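You operate a simulated robot arm through the tools that you are given. There is no shell and no other tool.

Carry out the task below with a simulated robot arm. There is one attempt and no reset: what you move stays moved.

Task
Bolt the blue plate into the guide with the driver.
Fine: run all three of its bolts home; the driver ends on the blue mat with its switch on IN.

Only the result counts: the job must be done as asked and must still hold three seconds after the hand-in. Knocking over, shifting, dropping, spilling or breaking anything else fails it.

Robot
A 6-joint arm with a four-finger gripper, fixed in place. Base frame: the origin is at the foot of the arm, x ahead of it, y to its left, z up; the work surface is at about z = 862. Units: mm, rad, N and s.
With the tool pointing down near the work surface it reaches from about 220 to 680 mm from the base axis. Its first joint turns from -2.897 to 2.897 rad. Payload 3.43 kg.
The tool frame sits at the grasp point between the pads (the TCP): z along the fingers, y along the line on which they close. The tips reach 30 mm beyond it. The gripper opens to 120 mm. The gripper's body begins 85 mm behind the TCP.
Orientation is that of the tool frame in the base frame, as a unit quaternion [x, y, z, w]. With the fingers straight down and closing along the base's y, the tool's x points along the base's -x, its y along +y and its z along -z.

Tools
- The arm moves only by the tool drive_tool. Its argument "commands" is a list of rows, each a list of 3 entries, a list of its own where there are three numbers: the turn, a rotation vector about the tool's x, y, z in rad, then the shift along the tool's x, y, z in mm, then the gripper command, from -1 (fully open) to 1 (shut), values between in proportion. In form: [[[wx, wy, wz], [dx, dy, dz], claw], ...]. A call has 1 to 20 rows; each row is the pose to reach, as a shift and turn from the pose commanded when the call began, along the tool's axes at that moment. A row lasts 0.2 s, in which the tool goes at most 50 mm and 0.15 rad; a call with a longer step from one row to the next is refused whole, and so is a gripper value outside its range. Where a pose cannot be reached the arm comes as near as it can. A force on the tool above 40 N (or 10 N above the force at the start of the call, whichever is more), or a blocked arm, ends the call early, and 0.2 s more pass. The fingers move at their own pace and stop on an object; they squeeze with about 27 N. The grip force told is the motor's: it shows also when the fingers shut on nothing. Time passes only in rows, and 0.2 s behind the last, so rows that repeat a pose let the fingers close. The reply holds the time, the measured pose of the TCP, the force on the tool along the base axes, the opening and the grip force, in the units named above and with some noise, with the torque about the TCP (base axes, N m) and any sound that the robot's microphone picked up, and new pictures: "show" is both (left out), scene, wrist or none.
- Cameras (640 x 400 px; columns grow to the right, rows downward): "scene" is fixed at [401.3, 651.8, 1704.9]; the picture's right is [-0.99, -0.11, 0.00], its down [-0.05, 0.49, -0.87] and it looks along [0.09, -0.86, -0.50] (base axes); focal length 310 px, centre (320, 200). "wrist" rides on the gripper at [71, -17, -121] in the tool frame; the picture's right is [0.23, 0.97, 0.00], its down [-0.81, 0.19, -0.55] and it looks along [-0.54, 0.13, 0.83] (tool axes); focal length 275 px, centre (320, 200). There is no depth. A picture from a camera that has moved, and an enlarged one, comes with that camera's place and axes in the base frame and with its lens.
- lift_body(by): slides the trunk up (or, below 0, down) by that many mm; the arm rides with it, the base frame stays. It gives what a move gives, with no picture.
- enlarge(camera, box): a new picture of the part [left, top, right, bottom] of that camera's present view, enlarged. The clock stands still meanwhile.
- finish_job(): hands the job in; it is judged then, once.

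Nothing tells you positions but the pictures and the camera data. Unless the task says otherwise, let go and move clear before handing in.

The tools are called by a JSON object that holds its "api" and its "payload". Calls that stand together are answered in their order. drive_tool: Moves the arm, as the interface text tells. Its arguments: {"type":"object","properties":{"commands":{"type":"array","items":{"type":"array"}},"show":{"type":"string","enum":["both","scene","wrist","none"]}},"required":["commands"]} The other tools are called the same way: lift_body (by) slides the trunk up or down; enlarge (camera, box) takes an enlarged picture of a part of a camera's view; finish_job () hands the job in.

At the start:

```text
time_s: 0.0
position: [459.7, -313.7, 1275.1]
tool_rot: [0.0, 1.0, 0.0, 0.0]
force: [-0.2, -0.3, -0.4]
ft_torque: [-0.01, 0.03, 0.0]
finger_gap: 120.1
gripper_force: 0.0
trunk travel left (down, up): [-275.0, 165.0]
```

scene: 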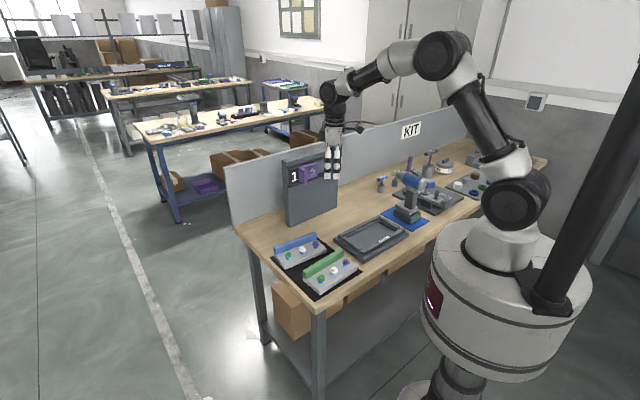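
wrist: 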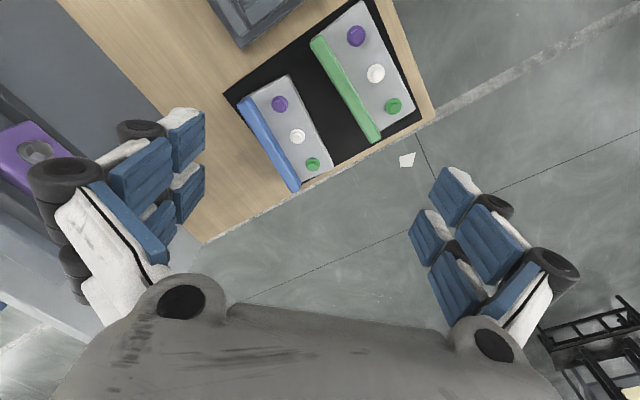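

I see the bench with a black mat holding a blue-edged plate and a green-edged plate with coloured knobs, a tray, and a driver on a blue mat. I'll look closer before moving anything.

{"api": "enlarge", "payload": {"camera": "scene", "box": [360, 140, 500, 240]}}

{"api": "enlarge", "payload": {"camera": "scene", "box": [240, 200, 420, 310]}}

{"api": "enlarge", "payload": {"camera": "wrist", "box": [200, 0, 440, 200]}}

{"api": "enlarge", "payload": {"camera": "scene", "box": [260, 140, 360, 240]}}

```text
4.00 times, centred on (430, 190) of scene
camera zoom: at [401.3, 651.8, 1704.9], right [-0.99, -0.11, 0.0], down [-0.05, 0.49, -0.87], along [0.09, -0.86, -0.5], focal length 1239 px, centre (-120, 240)
```

zoom: 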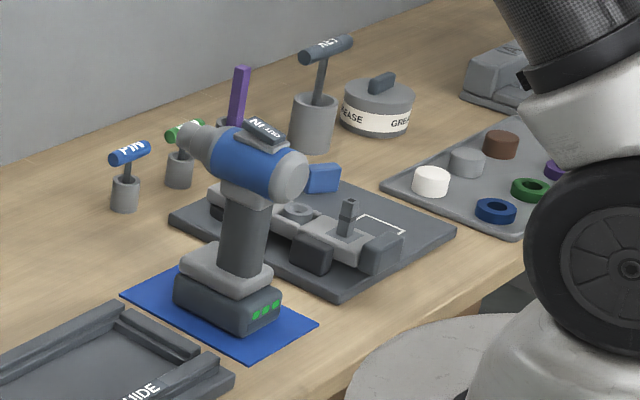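

```text
3.56 times, centred on (330, 255) of scene
camera zoom: at [401.3, 651.8, 1704.9], right [-0.99, -0.11, 0.0], down [-0.05, 0.49, -0.87], along [0.09, -0.86, -0.5], focal length 1102 px, centre (284, 4)
```

zoom: 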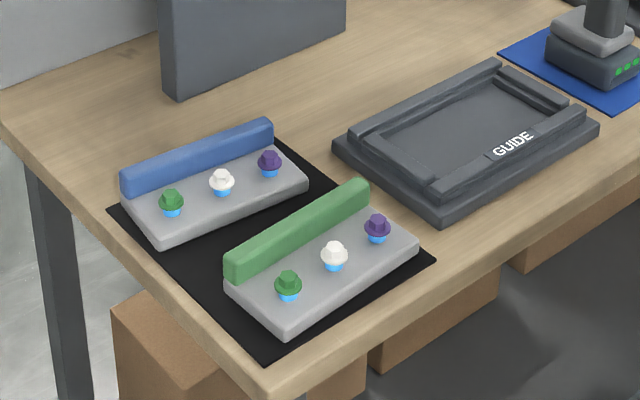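

```text
2.00 times, centred on (320, 100) of wrist
camera zoom: at [387.6, -330.6, 1395.4], right [-0.23, 0.97, 0.0], down [0.81, 0.19, 0.55], along [0.54, 0.13, -0.83], focal length 551 px, centre (320, 400)
```

zoom: 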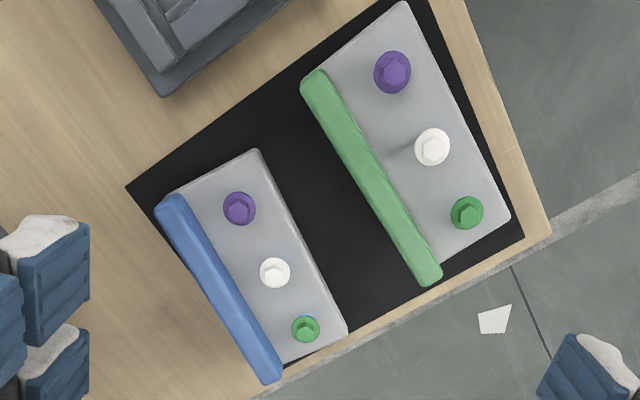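

```text
4.00 times, centred on (310, 190) of scene
camera zoom: at [401.3, 651.8, 1704.9], right [-0.99, -0.11, 0.0], down [-0.05, 0.49, -0.87], along [0.09, -0.86, -0.5], focal length 1239 px, centre (360, 240)
```

zoom: 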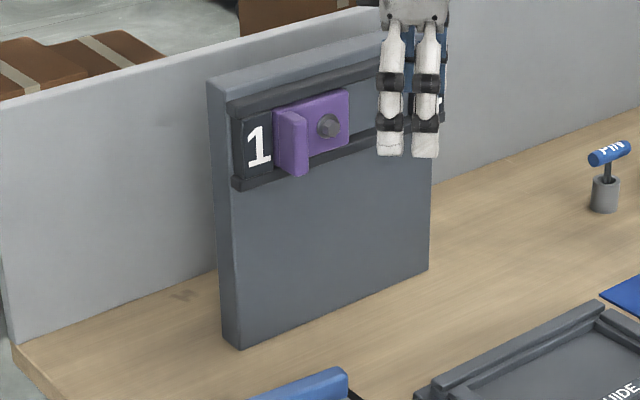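

The bench lies on the robot's right (−y). The driver stands on the blue mat around (115, −680), the guide is around (287, −485), and the blue plate is around (580, −345). Next I turn the wrist camera toward the guide and driver from above for a better look.

{"api": "drive_tool", "payload": {"commands": [[[0, 0, 0.143], [23.6, 2.2, 0], -1], [[0, 0, 0.286], [47.2, 4.4, 0], -1], [[0, 0, 0.428], [70.8, 6.6, 0], -1], [[0, 0, 0.571], [94.4, 8.8, 0], -1], [[0, 0, 0.714], [118, 11, 0], -1], [[0, 0, 0.857], [141.6, 13.2, 0], -1], [[0, 0, 1.0], [165, 15.4, 0], -1], [[0, 0, 1.142], [189, 17.6, 0], -1], [[0, 0, 1.285], [212, 19.8, 0], -1], [[0, 0, 1.428], [236, 22, 0], -1], [[0, 0, 1.571], [260, 24, 0], -1]]}}

```text
time_s: 2.4
position: [199.0, -291.8, 1276.0]
tool_rot: [0.708, 0.707, 0.0, 0.0]
force: [-0.1, 0.1, -0.1]
ft_torque: [-0.01, -0.02, 0.01]
finger_gap: 119.9
gripper_force: 0.1
trunk travel left (down, up): [-275.0, 165.0]
camera wrist: at [181.6, -219.7, 1396.3], right [0.97, 0.23, 0.0], down [0.19, -0.81, 0.55], along [0.13, -0.54, -0.83], focal length 275 px, centre (320, 200)
```

scene: 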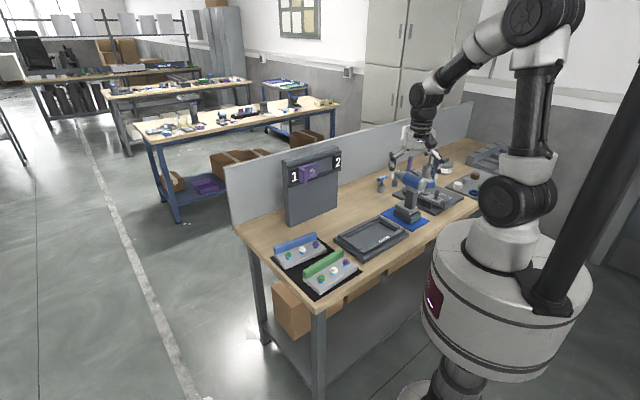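
wrist: 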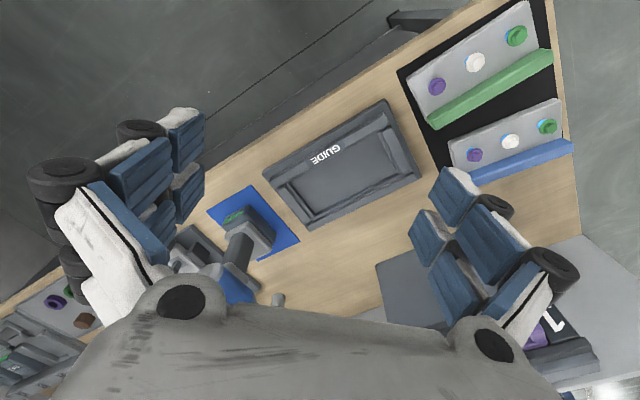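

The guide is a framed tray, and the board now shows "1 [purple slider] 2", so it is a slider in some position. I'll zoom on each item.

{"api": "enlarge", "payload": {"camera": "scene", "box": [270, 140, 350, 190]}}

{"api": "enlarge", "payload": {"camera": "wrist", "box": [240, 80, 440, 240]}}

{"api": "enlarge", "payload": {"camera": "wrist", "box": [160, 170, 320, 310]}}

{"api": "enlarge", "payload": {"camera": "wrist", "box": [400, 0, 600, 190]}}

{"api": "enlarge", "payload": {"camera": "scene", "box": [380, 160, 440, 240]}}

```text
8.00 times, centred on (310, 165) of scene
camera zoom: at [401.3, 651.8, 1704.9], right [-0.99, -0.11, 0.0], down [-0.05, 0.49, -0.87], along [0.09, -0.86, -0.5], focal length 2479 px, centre (400, 480)
```

zoom: 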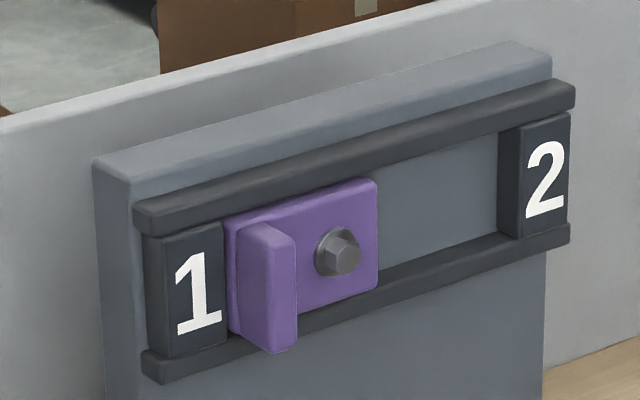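

```text
2.50 times, centred on (340, 160) of wrist
camera zoom: at [181.6, -219.7, 1396.3], right [0.97, 0.23, 0.0], down [0.19, -0.81, 0.55], along [0.13, -0.54, -0.83], focal length 688 px, centre (270, 300)
```

zoom: 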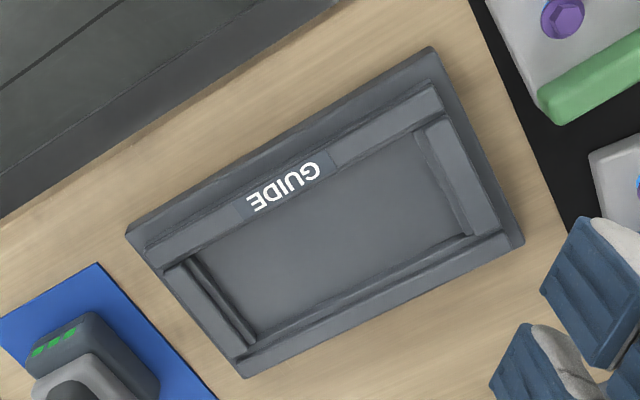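

```text
2.86 times, centred on (240, 240) of wrist
camera zoom: at [181.6, -219.7, 1396.3], right [0.97, 0.23, 0.0], down [0.19, -0.81, 0.55], along [0.13, -0.54, -0.83], focal length 786 px, centre (549, 86)
```

zoom: 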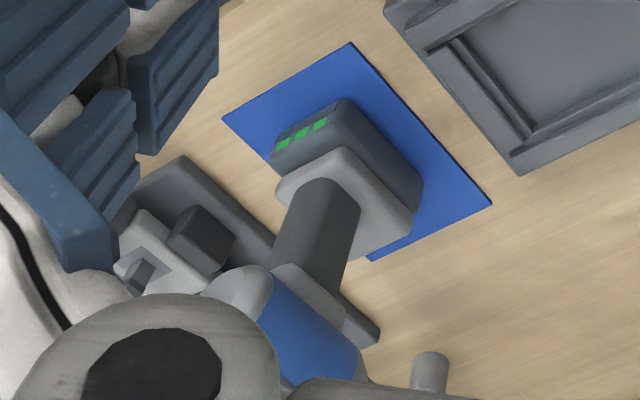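

```text
2.11 times, centred on (500, 95) of wrist
camera zoom: at [181.6, -219.7, 1396.3], right [0.97, 0.23, 0.0], down [0.19, -0.81, 0.55], along [0.13, -0.54, -0.83], focal length 580 px, centre (-59, 421)
```

zoom: 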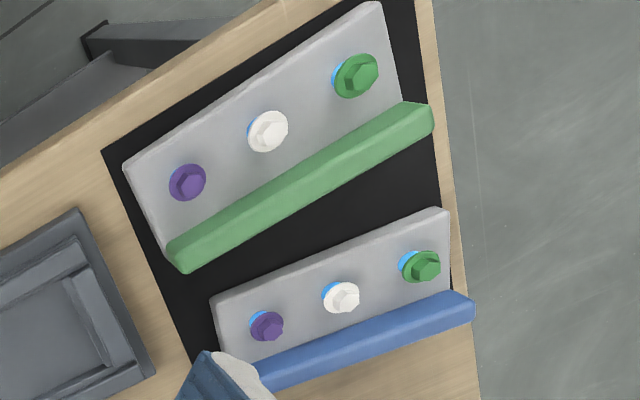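

```text
5.00 times, centred on (410, 200) of scene
camera zoom: at [401.3, 651.8, 1704.9], right [-0.99, -0.11, 0.0], down [-0.05, 0.49, -0.87], along [0.09, -0.86, -0.5], focal length 1549 px, centre (-130, 200)
```

zoom: 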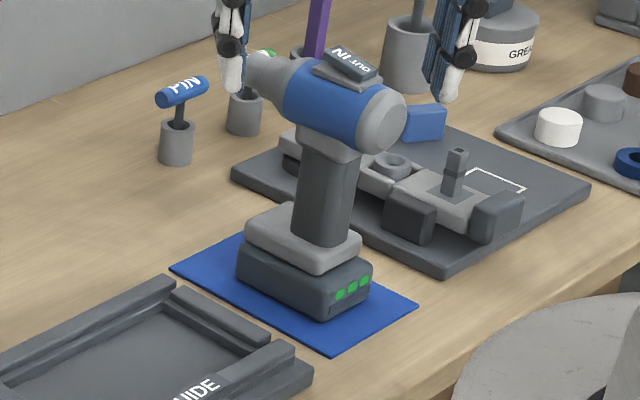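

The guide is a framed pocket about 290 × 195 mm outside, turned about 45° in the base frame. The blue plate is about 185 × 80 mm near (560, −330), and the driver's barrel points away from the robot. I'll go over the plates for a close look.

{"api": "drive_tool", "payload": {"commands": [[[0, 0, 0], [14, 35, 22], -1], [[0, 0, 0], [28, 70, 44], -1], [[0, 0, 0], [42, 105, 66], -1], [[0, 0, 0], [56, 140, 88], -1], [[0, 0, 0], [70, 175, 110], -1], [[0, 0, 0], [84, 210, 132], -1], [[0, 0, 0], [98, 245, 154], -1], [[0, 0, 0], [112, 281, 176], -1]], "show": "wrist"}}

```text
time_s: 4.2
position: [484.2, -176.9, 1100.1]
tool_rot: [0.707, 0.707, 0.0, 0.0]
force: [-0.2, -0.2, -0.5]
ft_torque: [-0.01, 0.06, 0.01]
finger_gap: 119.7
gripper_force: 0.0
trunk travel left (down, up): [-275.0, 165.0]
camera wrist: at [466.3, -104.9, 1220.6], right [0.97, 0.23, 0.0], down [0.19, -0.81, 0.55], along [0.13, -0.54, -0.83], focal length 275 px, centre (320, 200)
```

wrist: 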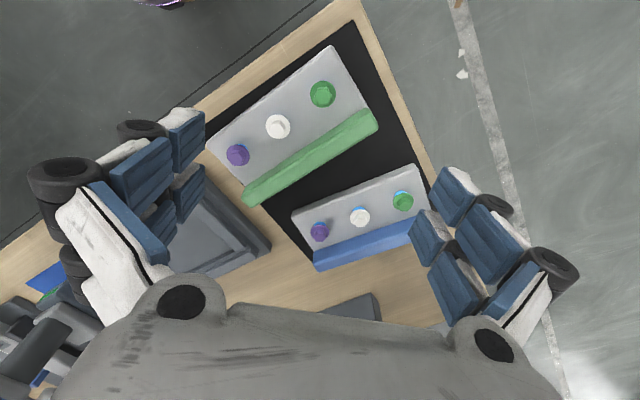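

{"api": "enlarge", "payload": {"camera": "wrist", "box": [200, 40, 440, 280]}}

{"api": "enlarge", "payload": {"camera": "wrist", "box": [280, 160, 440, 280]}}

```text
1.67 times, centred on (320, 160) of wrist
camera zoom: at [466.3, -104.9, 1220.6], right [0.97, 0.23, 0.0], down [0.19, -0.81, 0.55], along [0.13, -0.54, -0.83], focal length 459 px, centre (320, 267)
```

zoom: 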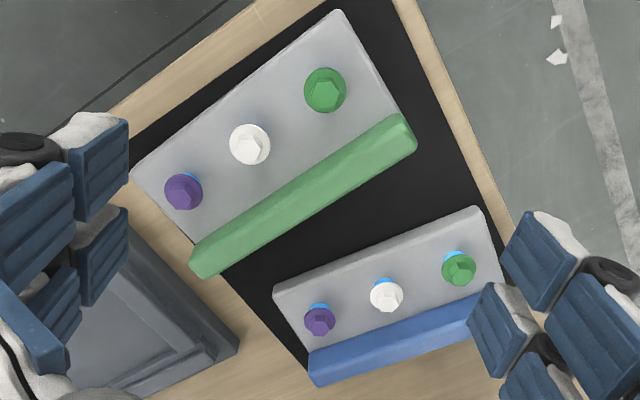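

```text
3.33 times, centred on (360, 220) of wrist
camera zoom: at [466.3, -104.9, 1220.6], right [0.97, 0.23, 0.0], down [0.19, -0.81, 0.55], along [0.13, -0.54, -0.83], focal length 918 px, centre (187, 133)
```

zoom: 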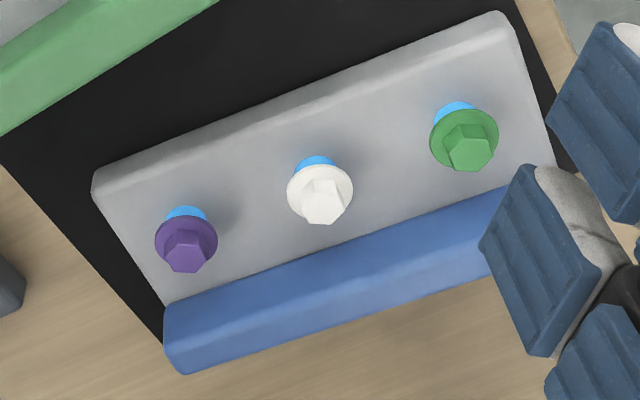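

The blue plate's bolts stick out, with blue collars showing, at head-top z ≈ 906. The plate top is about z 875–880 and its bar is on the outboard side. I'll turn the gripper along the bar and hover above it for closer measurement and a reach check.

{"api": "drive_tool", "payload": {"commands": [[[0, 0, 0.132], [-26, 15, 13], -1], [[0, 0, 0.264], [-52, 30, 26], -1], [[0, 0, 0.396], [-78, 45, 39], -1], [[0, 0, 0.528], [-104, 60, 52], -1], [[0, 0, 0.66], [-130, 75, 65], -1], [[0, 0, 0.792], [-156, 90, 78], -1], [[0, 0, 0.925], [-183, 106, 90], -1]]}}

```text
time_s: 5.8
position: [585.2, -363.8, 1007.8]
tool_rot: [0.949, 0.316, 0.0, -0.001]
force: [-0.1, -0.8, 0.0]
ft_torque: [0.04, 0.03, 0.0]
finger_gap: 119.9
gripper_force: 0.1
trunk travel left (down, up): [-275.0, 165.0]
camera wrist: at [631.4, -306.1, 1127.2], right [0.77, -0.64, 0.0], down [-0.53, -0.64, 0.55], along [-0.36, -0.42, -0.83], focal length 275 px, centre (320, 200)
```

scene: 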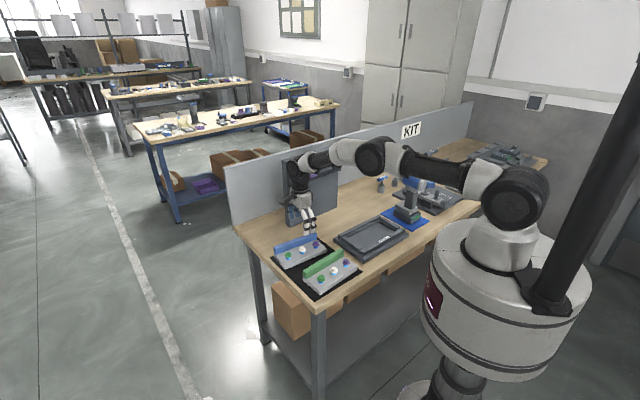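
wrist: 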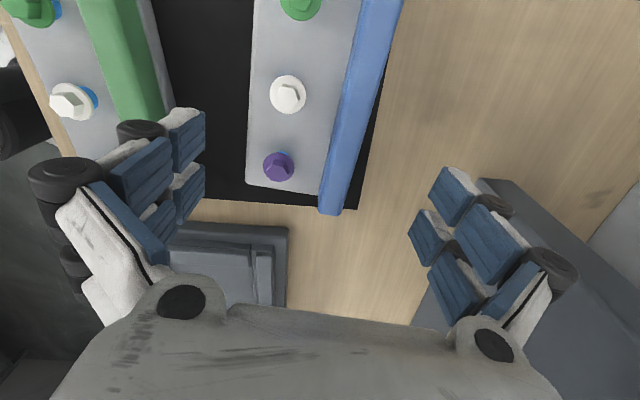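

{"api": "enlarge", "payload": {"camera": "wrist", "box": [240, 0, 420, 220]}}

{"api": "enlarge", "payload": {"camera": "wrist", "box": [160, 190, 320, 310]}}

```text
1.82 times, centred on (330, 110) of wrist
camera zoom: at [631.4, -306.1, 1127.2], right [0.77, -0.64, 0.0], down [-0.53, -0.64, 0.55], along [-0.36, -0.42, -0.83], focal length 500 px, centre (302, 364)
```

zoom: 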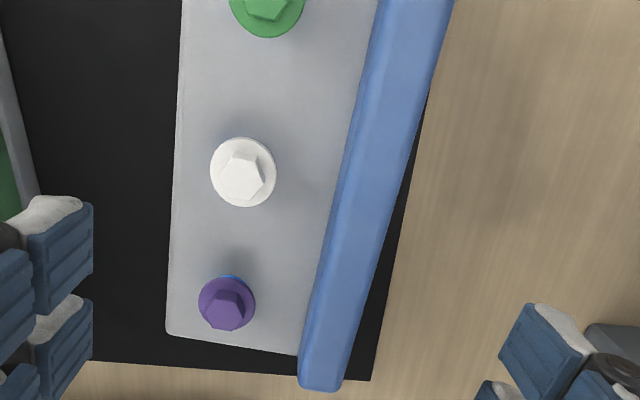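

```text
3.33 times, centred on (240, 250) of wrist
camera zoom: at [631.4, -306.1, 1127.2], right [0.77, -0.64, 0.0], down [-0.53, -0.64, 0.55], along [-0.36, -0.42, -0.83], focal length 918 px, centre (587, 33)
```

zoom: 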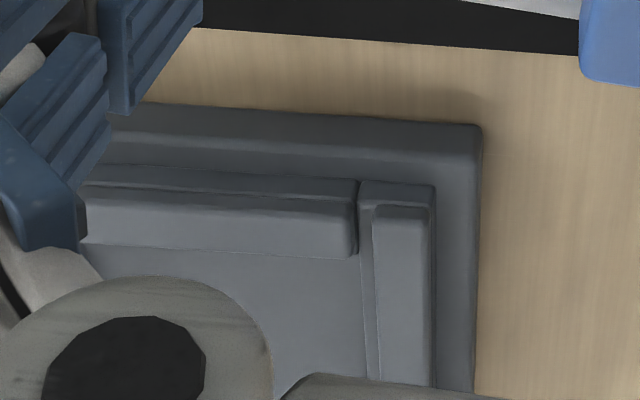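

The bar runs at about 39.5°, centred near (614, −371), with its top around z 905. That is slightly beyond the stated tool-down reach, so I test the reach at this height first. If it holds, I can lower the trunk instead of stretching down.

{"api": "drive_tool", "payload": {"commands": [[[0, 0, -0.045], [8, 12, 0], -1], [[0, 0, -0.045], [15.3, 24.6, 0], -1], [[0, 0, -0.045], [15.3, 24.6, 0], -1]]}}

```text
time_s: 6.6
position: [600.9, -363.9, 1010.4]
tool_rot: [0.941, 0.339, -0.001, -0.001]
force: [0.3, -0.5, -0.3]
ft_torque: [0.01, -0.02, -0.01]
finger_gap: 120.1
gripper_force: 0.0
out of reach, approached as far as the arm can: row 2, 3
trunk travel left (down, up): [-275.0, 165.0]
camera wrist: at [643.1, -305.1, 1130.2], right [0.8, -0.6, 0.0], down [-0.5, -0.66, 0.55], along [-0.33, -0.44, -0.83], focal length 275 px, centre (320, 200)
```

scene: 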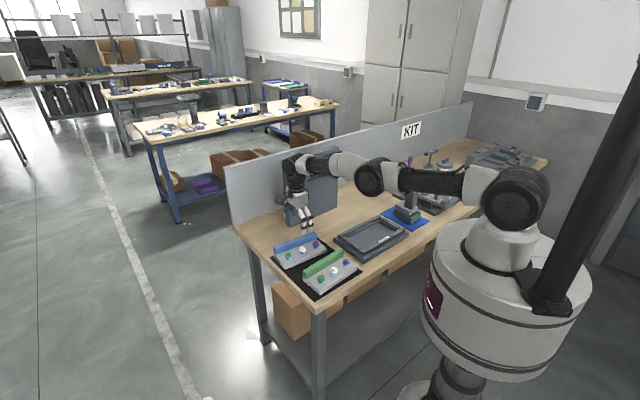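
wrist: 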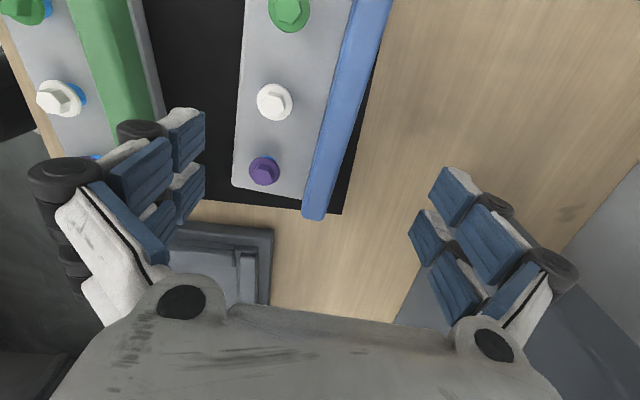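

The arm topped out at radius 702 mm at this height, so the bar centre (717 mm) needs a lower trunk plus a small lean along the bar. I back off and up a bit, then lower the trunk by 150.

{"api": "drive_tool", "payload": {"commands": [[[0, 0, 0], [-5, -13, -33], -1], [[0, 0, 0], [-9, -26, -66], -1], [[0, 0, 0], [-13, -38, -100], -1], [[0, 0, 0], [-13, -38, -100], -1]], "show": "none"}}

{"api": "lift_body", "payload": {"by": -150}}

{"api": "drive_tool", "payload": {"commands": [[[0, 0, 0], [0, 0, 0], -1]]}}

```text
time_s: 7.6
position: [564.5, -344.2, 1110.7]
tool_rot: [0.941, 0.339, 0.0, 0.0]
force: [-0.1, 0.4, 0.5]
ft_torque: [0.0, 0.0, 0.03]
finger_gap: 119.8
gripper_force: 0.1
trunk travel left (down, up): [-275.0, 165.0]
```

```text
time_s: 9.3
position: [565.0, -343.6, 962.4]
tool_rot: [0.941, 0.339, 0.001, 0.001]
force: [0.0, -0.5, -0.3]
ft_torque: [0.02, 0.0, -0.03]
finger_gap: 120.1
gripper_force: 0.1
trunk travel left (down, up): [-125.0, 315.0]
```

```text
time_s: 9.8
position: [564.9, -344.7, 961.3]
tool_rot: [0.941, 0.339, 0.0, 0.0]
force: [0.3, -0.2, 0.0]
ft_torque: [-0.02, 0.05, 0.0]
finger_gap: 120.1
gripper_force: 0.1
trunk travel left (down, up): [-125.0, 315.0]
camera wrist: at [607.8, -284.3, 1081.2], right [0.8, -0.6, 0.0], down [-0.5, -0.66, 0.55], along [-0.33, -0.44, -0.83], focal length 275 px, centre (320, 200)
```

scene: 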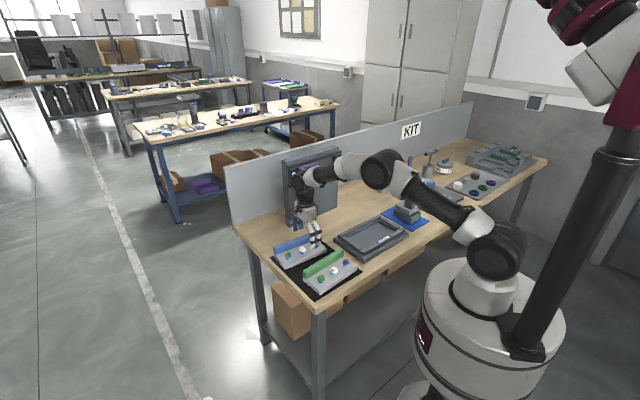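
wrist: 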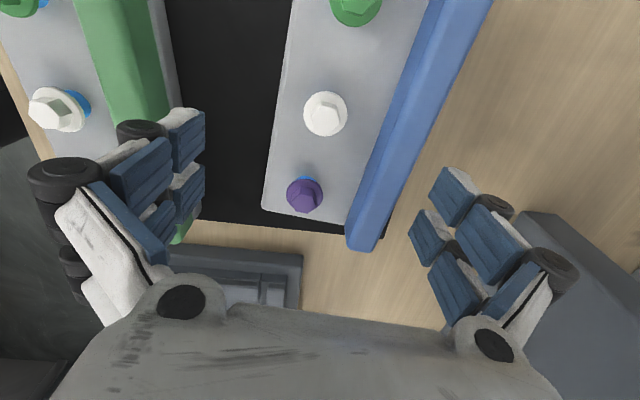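

{"api": "enlarge", "payload": {"camera": "wrist", "box": [330, 150, 430, 260]}}

{"api": "enlarge", "payload": {"camera": "wrist", "box": [260, 0, 500, 160]}}

{"api": "enlarge", "payload": {"camera": "scene", "box": [265, 215, 365, 305]}}

```text
3.64 times, centred on (380, 205) of wrist
camera zoom: at [607.8, -284.3, 1081.2], right [0.8, -0.6, 0.0], down [-0.5, -0.66, 0.55], along [-0.33, -0.44, -0.83], focal length 1001 px, centre (102, 182)
```

zoom: 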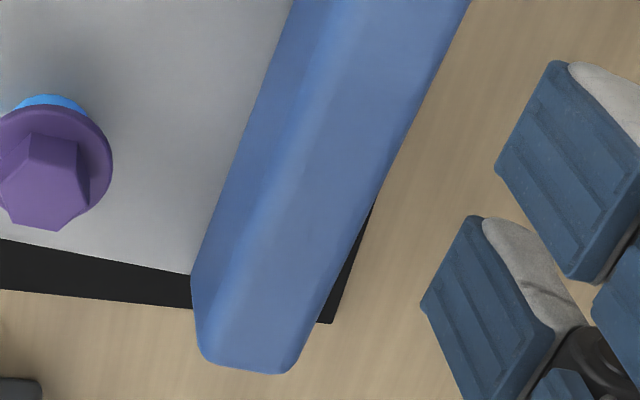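

```text
2.50 times, centred on (380, 80) of wrist
camera zoom: at [607.8, -284.3, 1081.2], right [0.8, -0.6, 0.0], down [-0.5, -0.66, 0.55], along [-0.33, -0.44, -0.83], focal length 688 px, centre (170, 500)
```

zoom: 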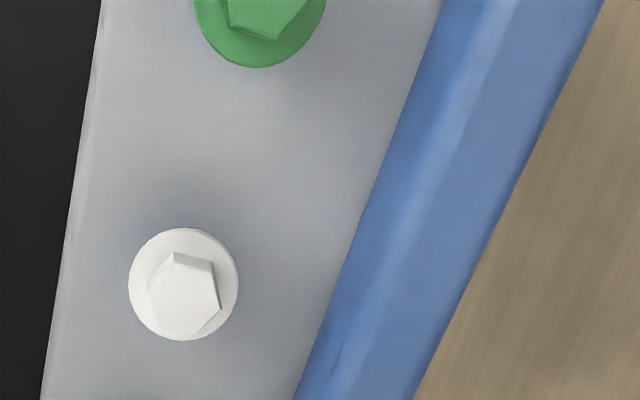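

```text
4.44 times, centred on (315, 260) of scene
camera zoom: at [401.3, 651.8, 1704.9], right [-0.99, -0.11, 0.0], down [-0.05, 0.49, -0.87], along [0.09, -0.86, -0.5], focal length 1377 px, centre (342, -67)
```

zoom: 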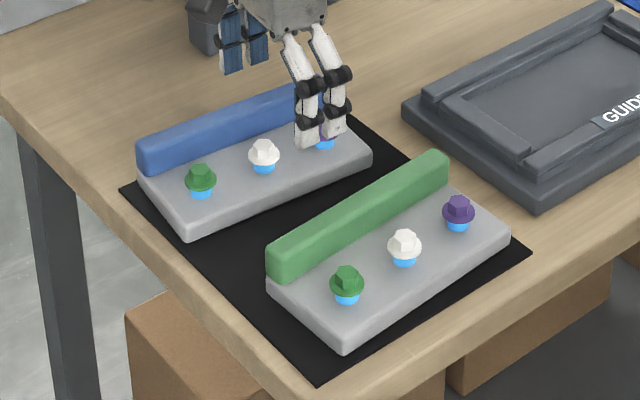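

From two views, the bar is about 20 mm wide, top z ≈ 910, centred near (614, −374), and the plate top is at about z 878. Before grasping I want a precise look at the guide pocket and its orientation from above.

{"api": "drive_tool", "payload": {"commands": [[[0, 0, 0], [-10, -6, -44], -1], [[0, 0, 0], [-38, -25, -75], -1], [[0, 0, 0], [-72, -47, -100], -1], [[0, 0, 0], [-108, -70, -120], -1], [[0, 0, 0], [-146, -94, -138], -1], [[0, 0, 0], [-146, -94, -138], -1]], "show": "wrist"}}

{"api": "enlarge", "payload": {"camera": "wrist", "box": [200, 80, 440, 280]}}

```text
time_s: 11.2
position: [393.5, -359.7, 1097.4]
tool_rot: [0.941, 0.339, 0.0, 0.0]
force: [0.0, -0.6, -0.2]
ft_torque: [0.01, -0.02, -0.02]
finger_gap: 120.1
gripper_force: 0.0
trunk travel left (down, up): [-125.0, 315.0]
camera wrist: at [436.7, -300.9, 1217.6], right [0.8, -0.6, 0.0], down [-0.5, -0.66, 0.55], along [-0.33, -0.44, -0.83], focal length 275 px, centre (320, 200)
```

wrist: 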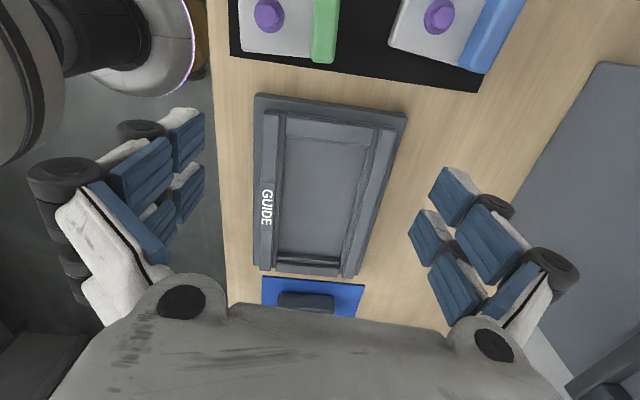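

```text
2.00 times, centred on (320, 180) of wrist
camera zoom: at [436.7, -300.9, 1217.6], right [0.8, -0.6, 0.0], down [-0.5, -0.66, 0.55], along [-0.33, -0.44, -0.83], focal length 551 px, centre (320, 240)
```

zoom: 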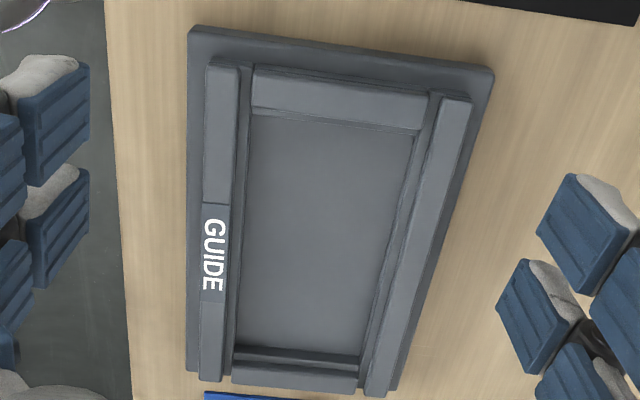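

{"api": "enlarge", "payload": {"camera": "wrist", "box": [245, 85, 325, 145]}}

{"api": "enlarge", "payload": {"camera": "wrist", "box": [335, 90, 415, 150]}}

{"api": "enlarge", "payload": {"camera": "wrist", "box": [245, 230, 325, 290]}}

{"api": "enlarge", "payload": {"camera": "wrist", "box": [310, 230, 390, 290]}}

```text
6.67 times, centred on (285, 115) of wrist
camera zoom: at [436.7, -300.9, 1217.6], right [0.8, -0.6, 0.0], down [-0.5, -0.66, 0.55], along [-0.33, -0.44, -0.83], focal length 1835 px, centre (553, 767)
```

zoom: 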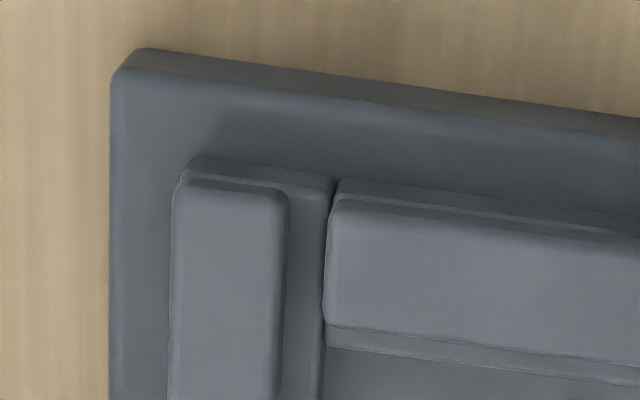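

```text
6.67 times, centred on (375, 120) of wrist
camera zoom: at [436.7, -300.9, 1217.6], right [0.8, -0.6, 0.0], down [-0.5, -0.66, 0.55], along [-0.33, -0.44, -0.83], focal length 1835 px, centre (-47, 733)
```

zoom: 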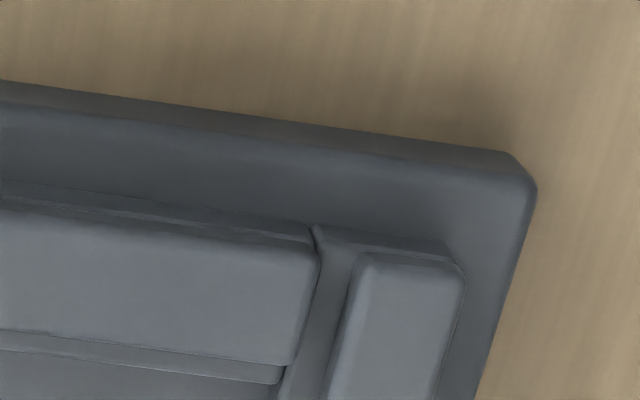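

```text
6.67 times, centred on (285, 260) of wrist
camera zoom: at [436.7, -300.9, 1217.6], right [0.8, -0.6, 0.0], down [-0.5, -0.66, 0.55], along [-0.33, -0.44, -0.83], focal length 1835 px, centre (553, -200)
```

zoom: 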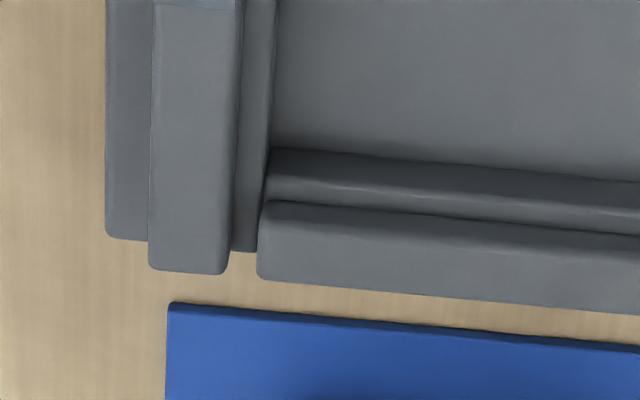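

```text
6.67 times, centred on (350, 260) of wrist
camera zoom: at [436.7, -300.9, 1217.6], right [0.8, -0.6, 0.0], down [-0.5, -0.66, 0.55], along [-0.33, -0.44, -0.83], focal length 1835 px, centre (120, -200)
```

zoom: 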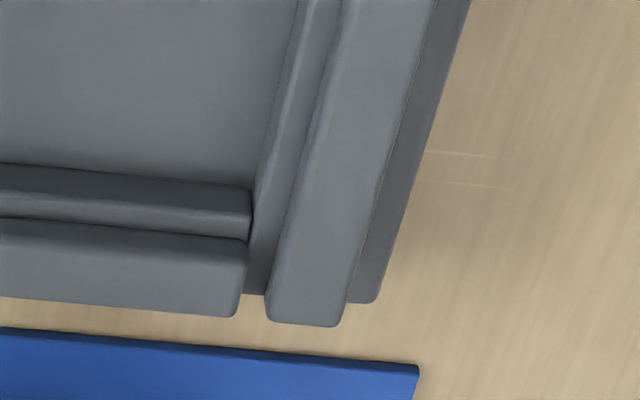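

{"api": "enlarge", "payload": {"camera": "scene", "box": [325, 208, 415, 265]}}

{"api": "enlarge", "payload": {"camera": "scene", "box": [265, 225, 345, 280]}}

{"api": "enlarge", "payload": {"camera": "wrist", "box": [240, 80, 420, 290]}}

```text
7.02 times, centred on (370, 236) of scene
camera zoom: at [401.3, 651.8, 1704.9], right [-0.99, -0.11, 0.0], down [-0.05, 0.49, -0.87], along [0.09, -0.86, -0.5], focal length 2174 px, centre (-31, -56)
```

zoom: 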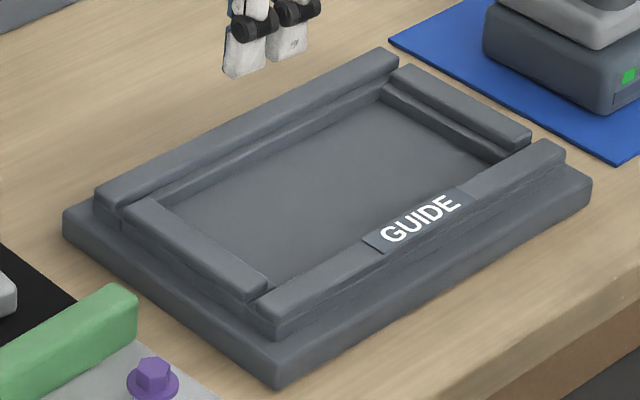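

```text
7.27 times, centred on (305, 252) of scene
camera zoom: at [401.3, 651.8, 1704.9], right [-0.99, -0.11, 0.0], down [-0.05, 0.49, -0.87], along [0.09, -0.86, -0.5], focal length 2253 px, centre (429, -182)
```

zoom: 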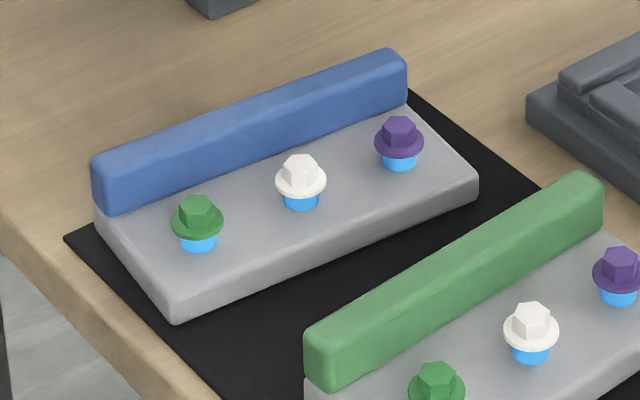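

```text
1.90 times, centred on (330, 185) of wrist
camera zoom: at [436.7, -300.9, 1217.6], right [0.8, -0.6, 0.0], down [-0.5, -0.66, 0.55], along [-0.33, -0.44, -0.83], focal length 524 px, centre (301, 229)
```

zoom: 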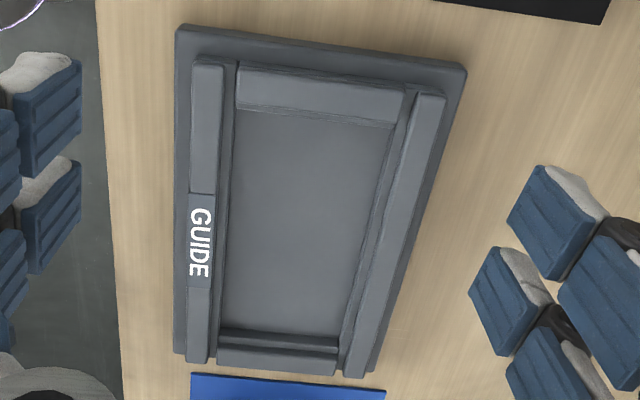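

The guide is a stepped funnel aligned at exactly 45°, with its base top at z ≈ 876. The pocket is about 211 × 108 mm, centred near (290, −488), and the plate (about 204 × 100) fits it turned by roughly +6°. Now I hover over the bar with a 12° lean along it and the fingers at about 45 mm.

{"api": "drive_tool", "payload": {"commands": [[[0, 0.035, 0.002], [25, 25, 10], 0.25], [[0, 0.07, 0.003], [50, 50, 20], 0.25], [[0, 0.105, 0.005], [75, 75, 40], 0.25], [[0, 0.14, 0.006], [100, 100, 64], 0.25], [[0, 0.175, 0.007], [125, 126, 88], 0.25], [[0, 0.21, 0.008], [148.9, 151.2, 112], 0.25], [[0, 0.21, 0.008], [148.9, 151.2, 112], 0.25]]}}

```text
time_s: 12.8
position: [603.0, -390.2, 986.7]
tool_rot: [0.937, 0.333, 0.098, -0.036]
force: [-0.4, -0.4, 0.5]
ft_torque: [-0.01, 0.0, 0.0]
finger_gap: 45.2
gripper_force: 0.1
trunk travel left (down, up): [-125.0, 315.0]
camera wrist: at [625.4, -349.0, 1118.0], right [0.79, -0.61, 0.05], down [-0.58, -0.72, 0.37], along [-0.19, -0.32, -0.93], focal length 275 px, centre (320, 200)
```

scene: 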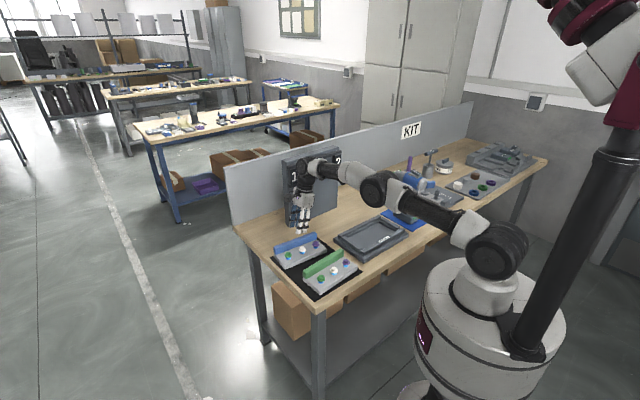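
wrist: 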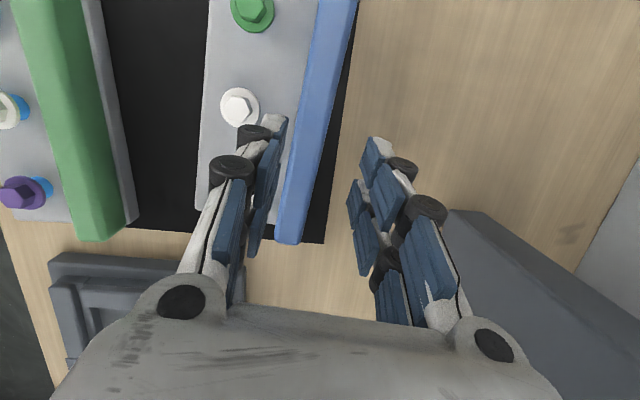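

The hover pose is reached, though about 6 mm too far out relative to the bar. I correct laterally, move to the bar's middle, and come down just above it.

{"api": "drive_tool", "payload": {"commands": [[[0, 0, 0], [5, -4, 15], 0.25], [[0, 0, 0], [9, -6.4, 39.4], 0.25], [[0, 0, 0], [9, -6.4, 39.4], 0.25], [[0, 0, 0], [9, -6.4, 39.4], 0.25]]}}

{"api": "enlarge", "payload": {"camera": "wrist", "box": [180, 40, 440, 290]}}

```text
time_s: 13.8
position: [613.2, -373.4, 950.4]
tool_rot: [0.937, 0.332, 0.098, -0.035]
force: [-0.7, 0.1, 0.1]
ft_torque: [0.02, -0.04, 0.0]
finger_gap: 44.7
gripper_force: 0.0
trunk travel left (down, up): [-125.0, 315.0]
camera wrist: at [636.1, -330.7, 1082.5], right [0.79, -0.61, 0.05], down [-0.58, -0.72, 0.37], along [-0.19, -0.32, -0.93], focal length 275 px, centre (320, 200)
```

scene: 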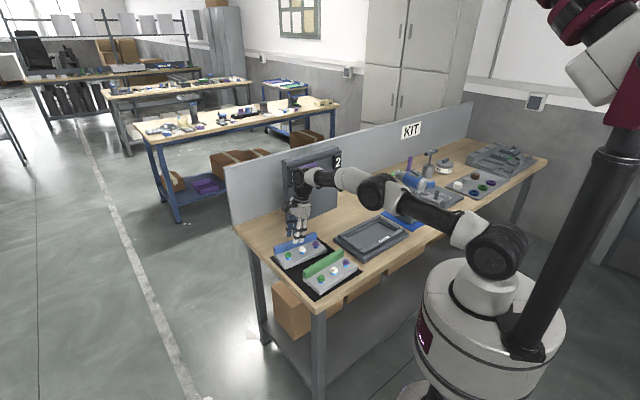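
wrist: 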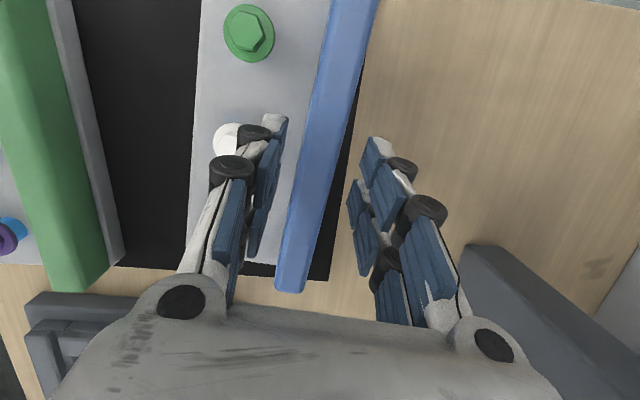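

```text
1.60 times, centred on (310, 165) of wrist
camera zoom: at [636.1, -330.7, 1082.5], right [0.79, -0.61, 0.05], down [-0.58, -0.72, 0.37], along [-0.19, -0.32, -0.93], focal length 440 px, centre (336, 256)
```

zoom: 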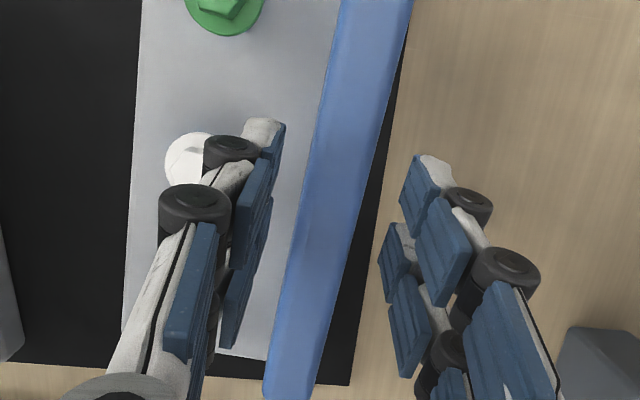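

The bar is centred between the fingers, and the fingers clear the white bolt. I go straight down to about z 915, then check before closing.

{"api": "drive_tool", "payload": {"commands": [[[0, 0, 0], [-3.7, 0, 17.3], 0.3], [[0, 0, 0], [-7.35, 0, 34.6], 0.3], [[0, 0, 0], [-7.35, 0, 34.6], 0.3], [[0, 0, 0], [-7.35, 0, 34.6], 0.3]]}}

{"api": "enlarge", "payload": {"camera": "wrist", "box": [180, 40, 440, 290]}}

{"api": "enlarge", "payload": {"camera": "scene", "box": [265, 195, 345, 275]}}

```text
time_s: 14.8
position: [613.0, -371.4, 918.5]
tool_rot: [0.937, 0.334, 0.099, -0.034]
force: [-0.3, 4.9, 20.8]
ft_torque: [0.39, 0.68, -0.11]
finger_gap: 46.6
gripper_force: 3.5
trunk travel left (down, up): [-125.0, 315.0]
camera wrist: at [635.5, -329.0, 1050.3], right [0.79, -0.61, 0.05], down [-0.58, -0.72, 0.37], along [-0.19, -0.32, -0.93], focal length 275 px, centre (320, 200)
```

scene: 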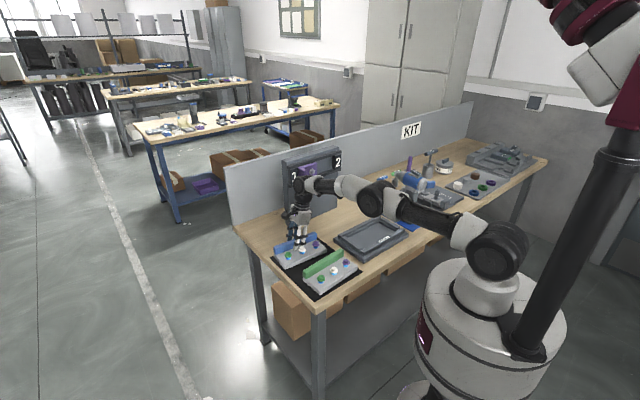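
wrist: 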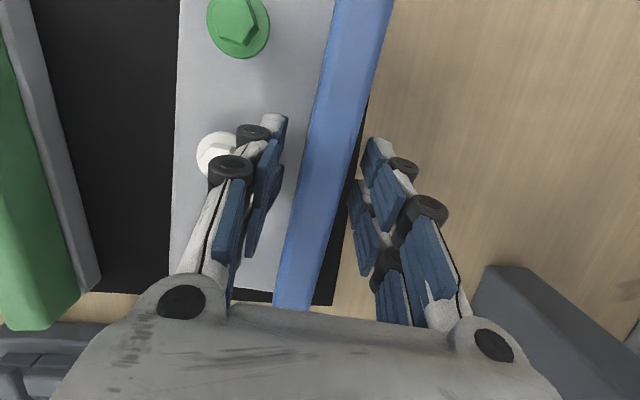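

```text
1.60 times, centred on (310, 165) of wrist
camera zoom: at [635.5, -329.0, 1050.3], right [0.79, -0.61, 0.05], down [-0.58, -0.72, 0.37], along [-0.19, -0.32, -0.93], focal length 440 px, centre (336, 256)
```

zoom: 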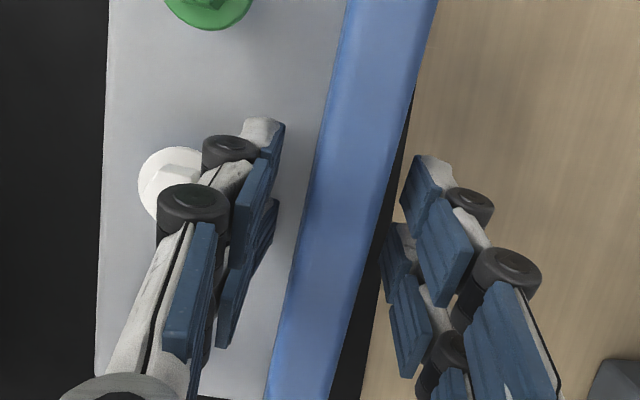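

```text
5.00 times, centred on (305, 235) of scene
camera zoom: at [401.3, 651.8, 1704.9], right [-0.99, -0.11, 0.0], down [-0.05, 0.49, -0.87], along [0.09, -0.86, -0.5], focal length 1549 px, centre (395, 25)
```

zoom: 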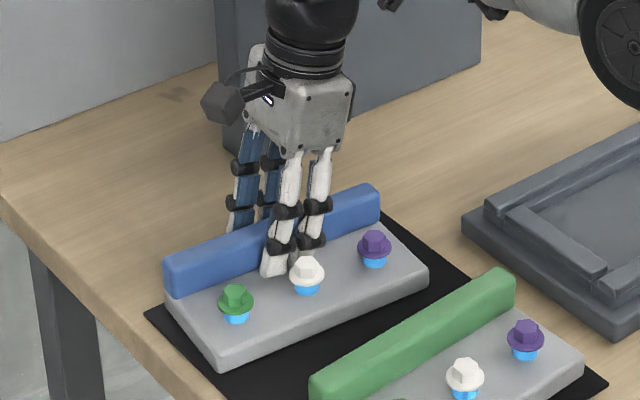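

The fingertips touch the plate top (about 21 N upward), so I raise by 6 mm and close on the bar.

{"api": "drive_tool", "payload": {"commands": [[[0, 0, 0], [1.25, 0, -5.9], 0.3], [[0, 0, 0], [1.25, 0, -5.9], 0.3]], "show": "none"}}

{"api": "drive_tool", "payload": {"commands": [[[0, 0, 0], [0, 0, 0], 0.6], [[0, 0, 0], [0, 0, 0], 1], [[0, 0, 0], [0, 0, 0], 1], [[0, 0, 0], [0, 0, 0], 1], [[0, 0, 0], [0, 0, 0], 1]]}}

```text
time_s: 15.3
position: [612.1, -372.9, 919.8]
tool_rot: [0.937, 0.333, 0.096, -0.036]
force: [0.1, 0.0, -0.9]
ft_torque: [-0.02, 0.03, -0.02]
finger_gap: 42.0
gripper_force: 0.1
trunk travel left (down, up): [-125.0, 315.0]
```

```text
time_s: 16.6
position: [612.6, -372.1, 920.4]
tool_rot: [0.937, 0.333, 0.098, -0.036]
force: [0.2, 0.8, 0.0]
ft_torque: [-0.09, 0.09, -0.14]
finger_gap: 23.9
gripper_force: 26.9
trunk travel left (down, up): [-125.0, 315.0]
camera wrist: at [635.9, -330.4, 1053.3], right [0.79, -0.61, 0.05], down [-0.58, -0.72, 0.37], along [-0.19, -0.32, -0.93], focal length 275 px, centre (320, 200)
```

scene: 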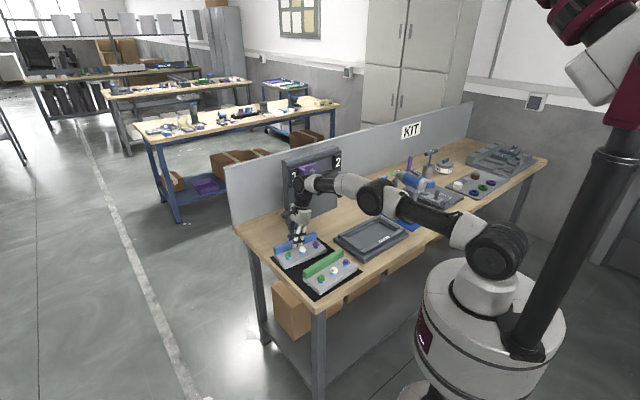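
wrist: 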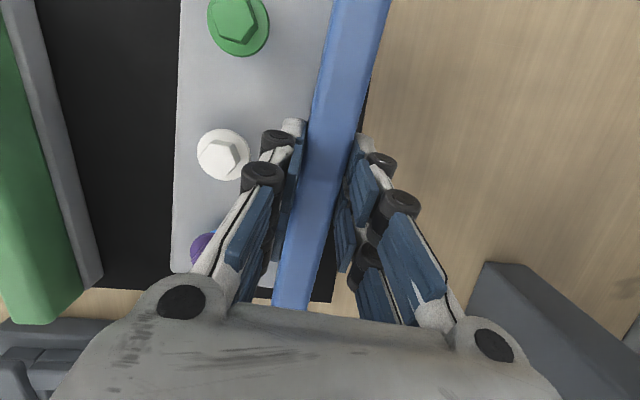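

The bar is gripped (gap 23.9 mm, 27 N). I lift gently by 40 mm and check how the plate hangs.

{"api": "drive_tool", "payload": {"commands": [[[0, 0, 0], [1, 0, -5], 1], [[0, 0, 0], [3.1, 0, -14.7], 1], [[0, 0, 0], [5.2, 0, -24.5], 1], [[0, 0, 0], [8.3, 0, -39.1], 1], [[0, 0, 0], [8.3, 0, -39.1], 1]]}}

{"api": "enlarge", "payload": {"camera": "scene", "box": [265, 195, 345, 275]}}

```text
time_s: 17.8
position: [613.2, -369.8, 959.1]
tool_rot: [0.937, 0.333, 0.098, -0.036]
force: [0.7, -0.8, -5.5]
ft_torque: [-0.18, -0.12, 0.04]
finger_gap: 24.1
gripper_force: 27.2
trunk travel left (down, up): [-125.0, 315.0]
camera wrist: at [636.5, -327.1, 1091.1], right [0.79, -0.61, 0.05], down [-0.58, -0.72, 0.37], along [-0.19, -0.32, -0.93], focal length 275 px, centre (320, 200)
```

scene: 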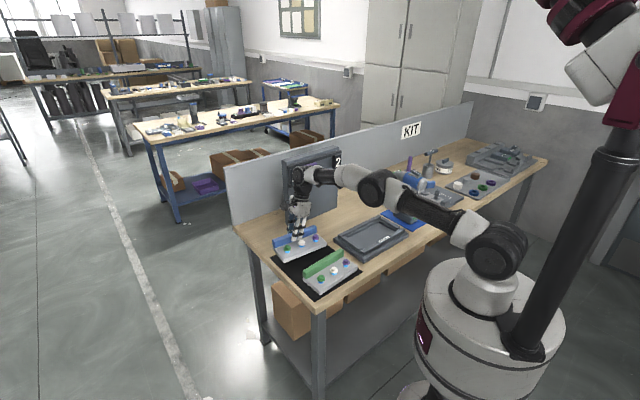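
wrist: 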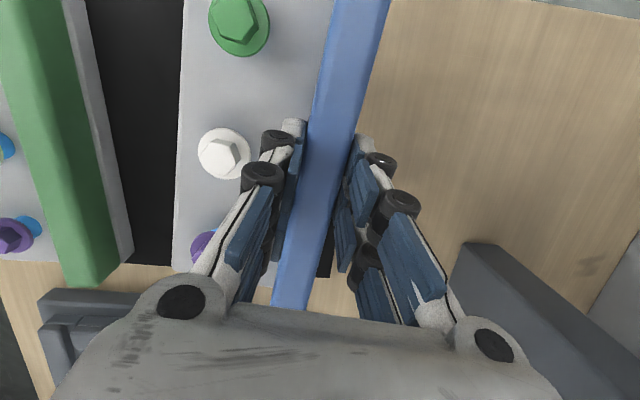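

```text
5.00 times, centred on (305, 235) of scene
camera zoom: at [401.3, 651.8, 1704.9], right [-0.99, -0.11, 0.0], down [-0.05, 0.49, -0.87], along [0.09, -0.86, -0.5], focal length 1549 px, centre (395, 25)
```

zoom: 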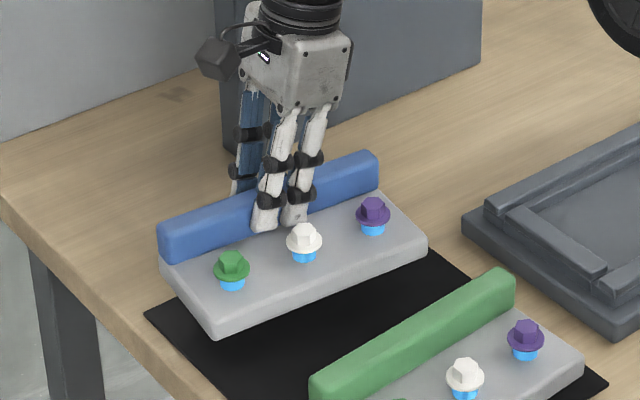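

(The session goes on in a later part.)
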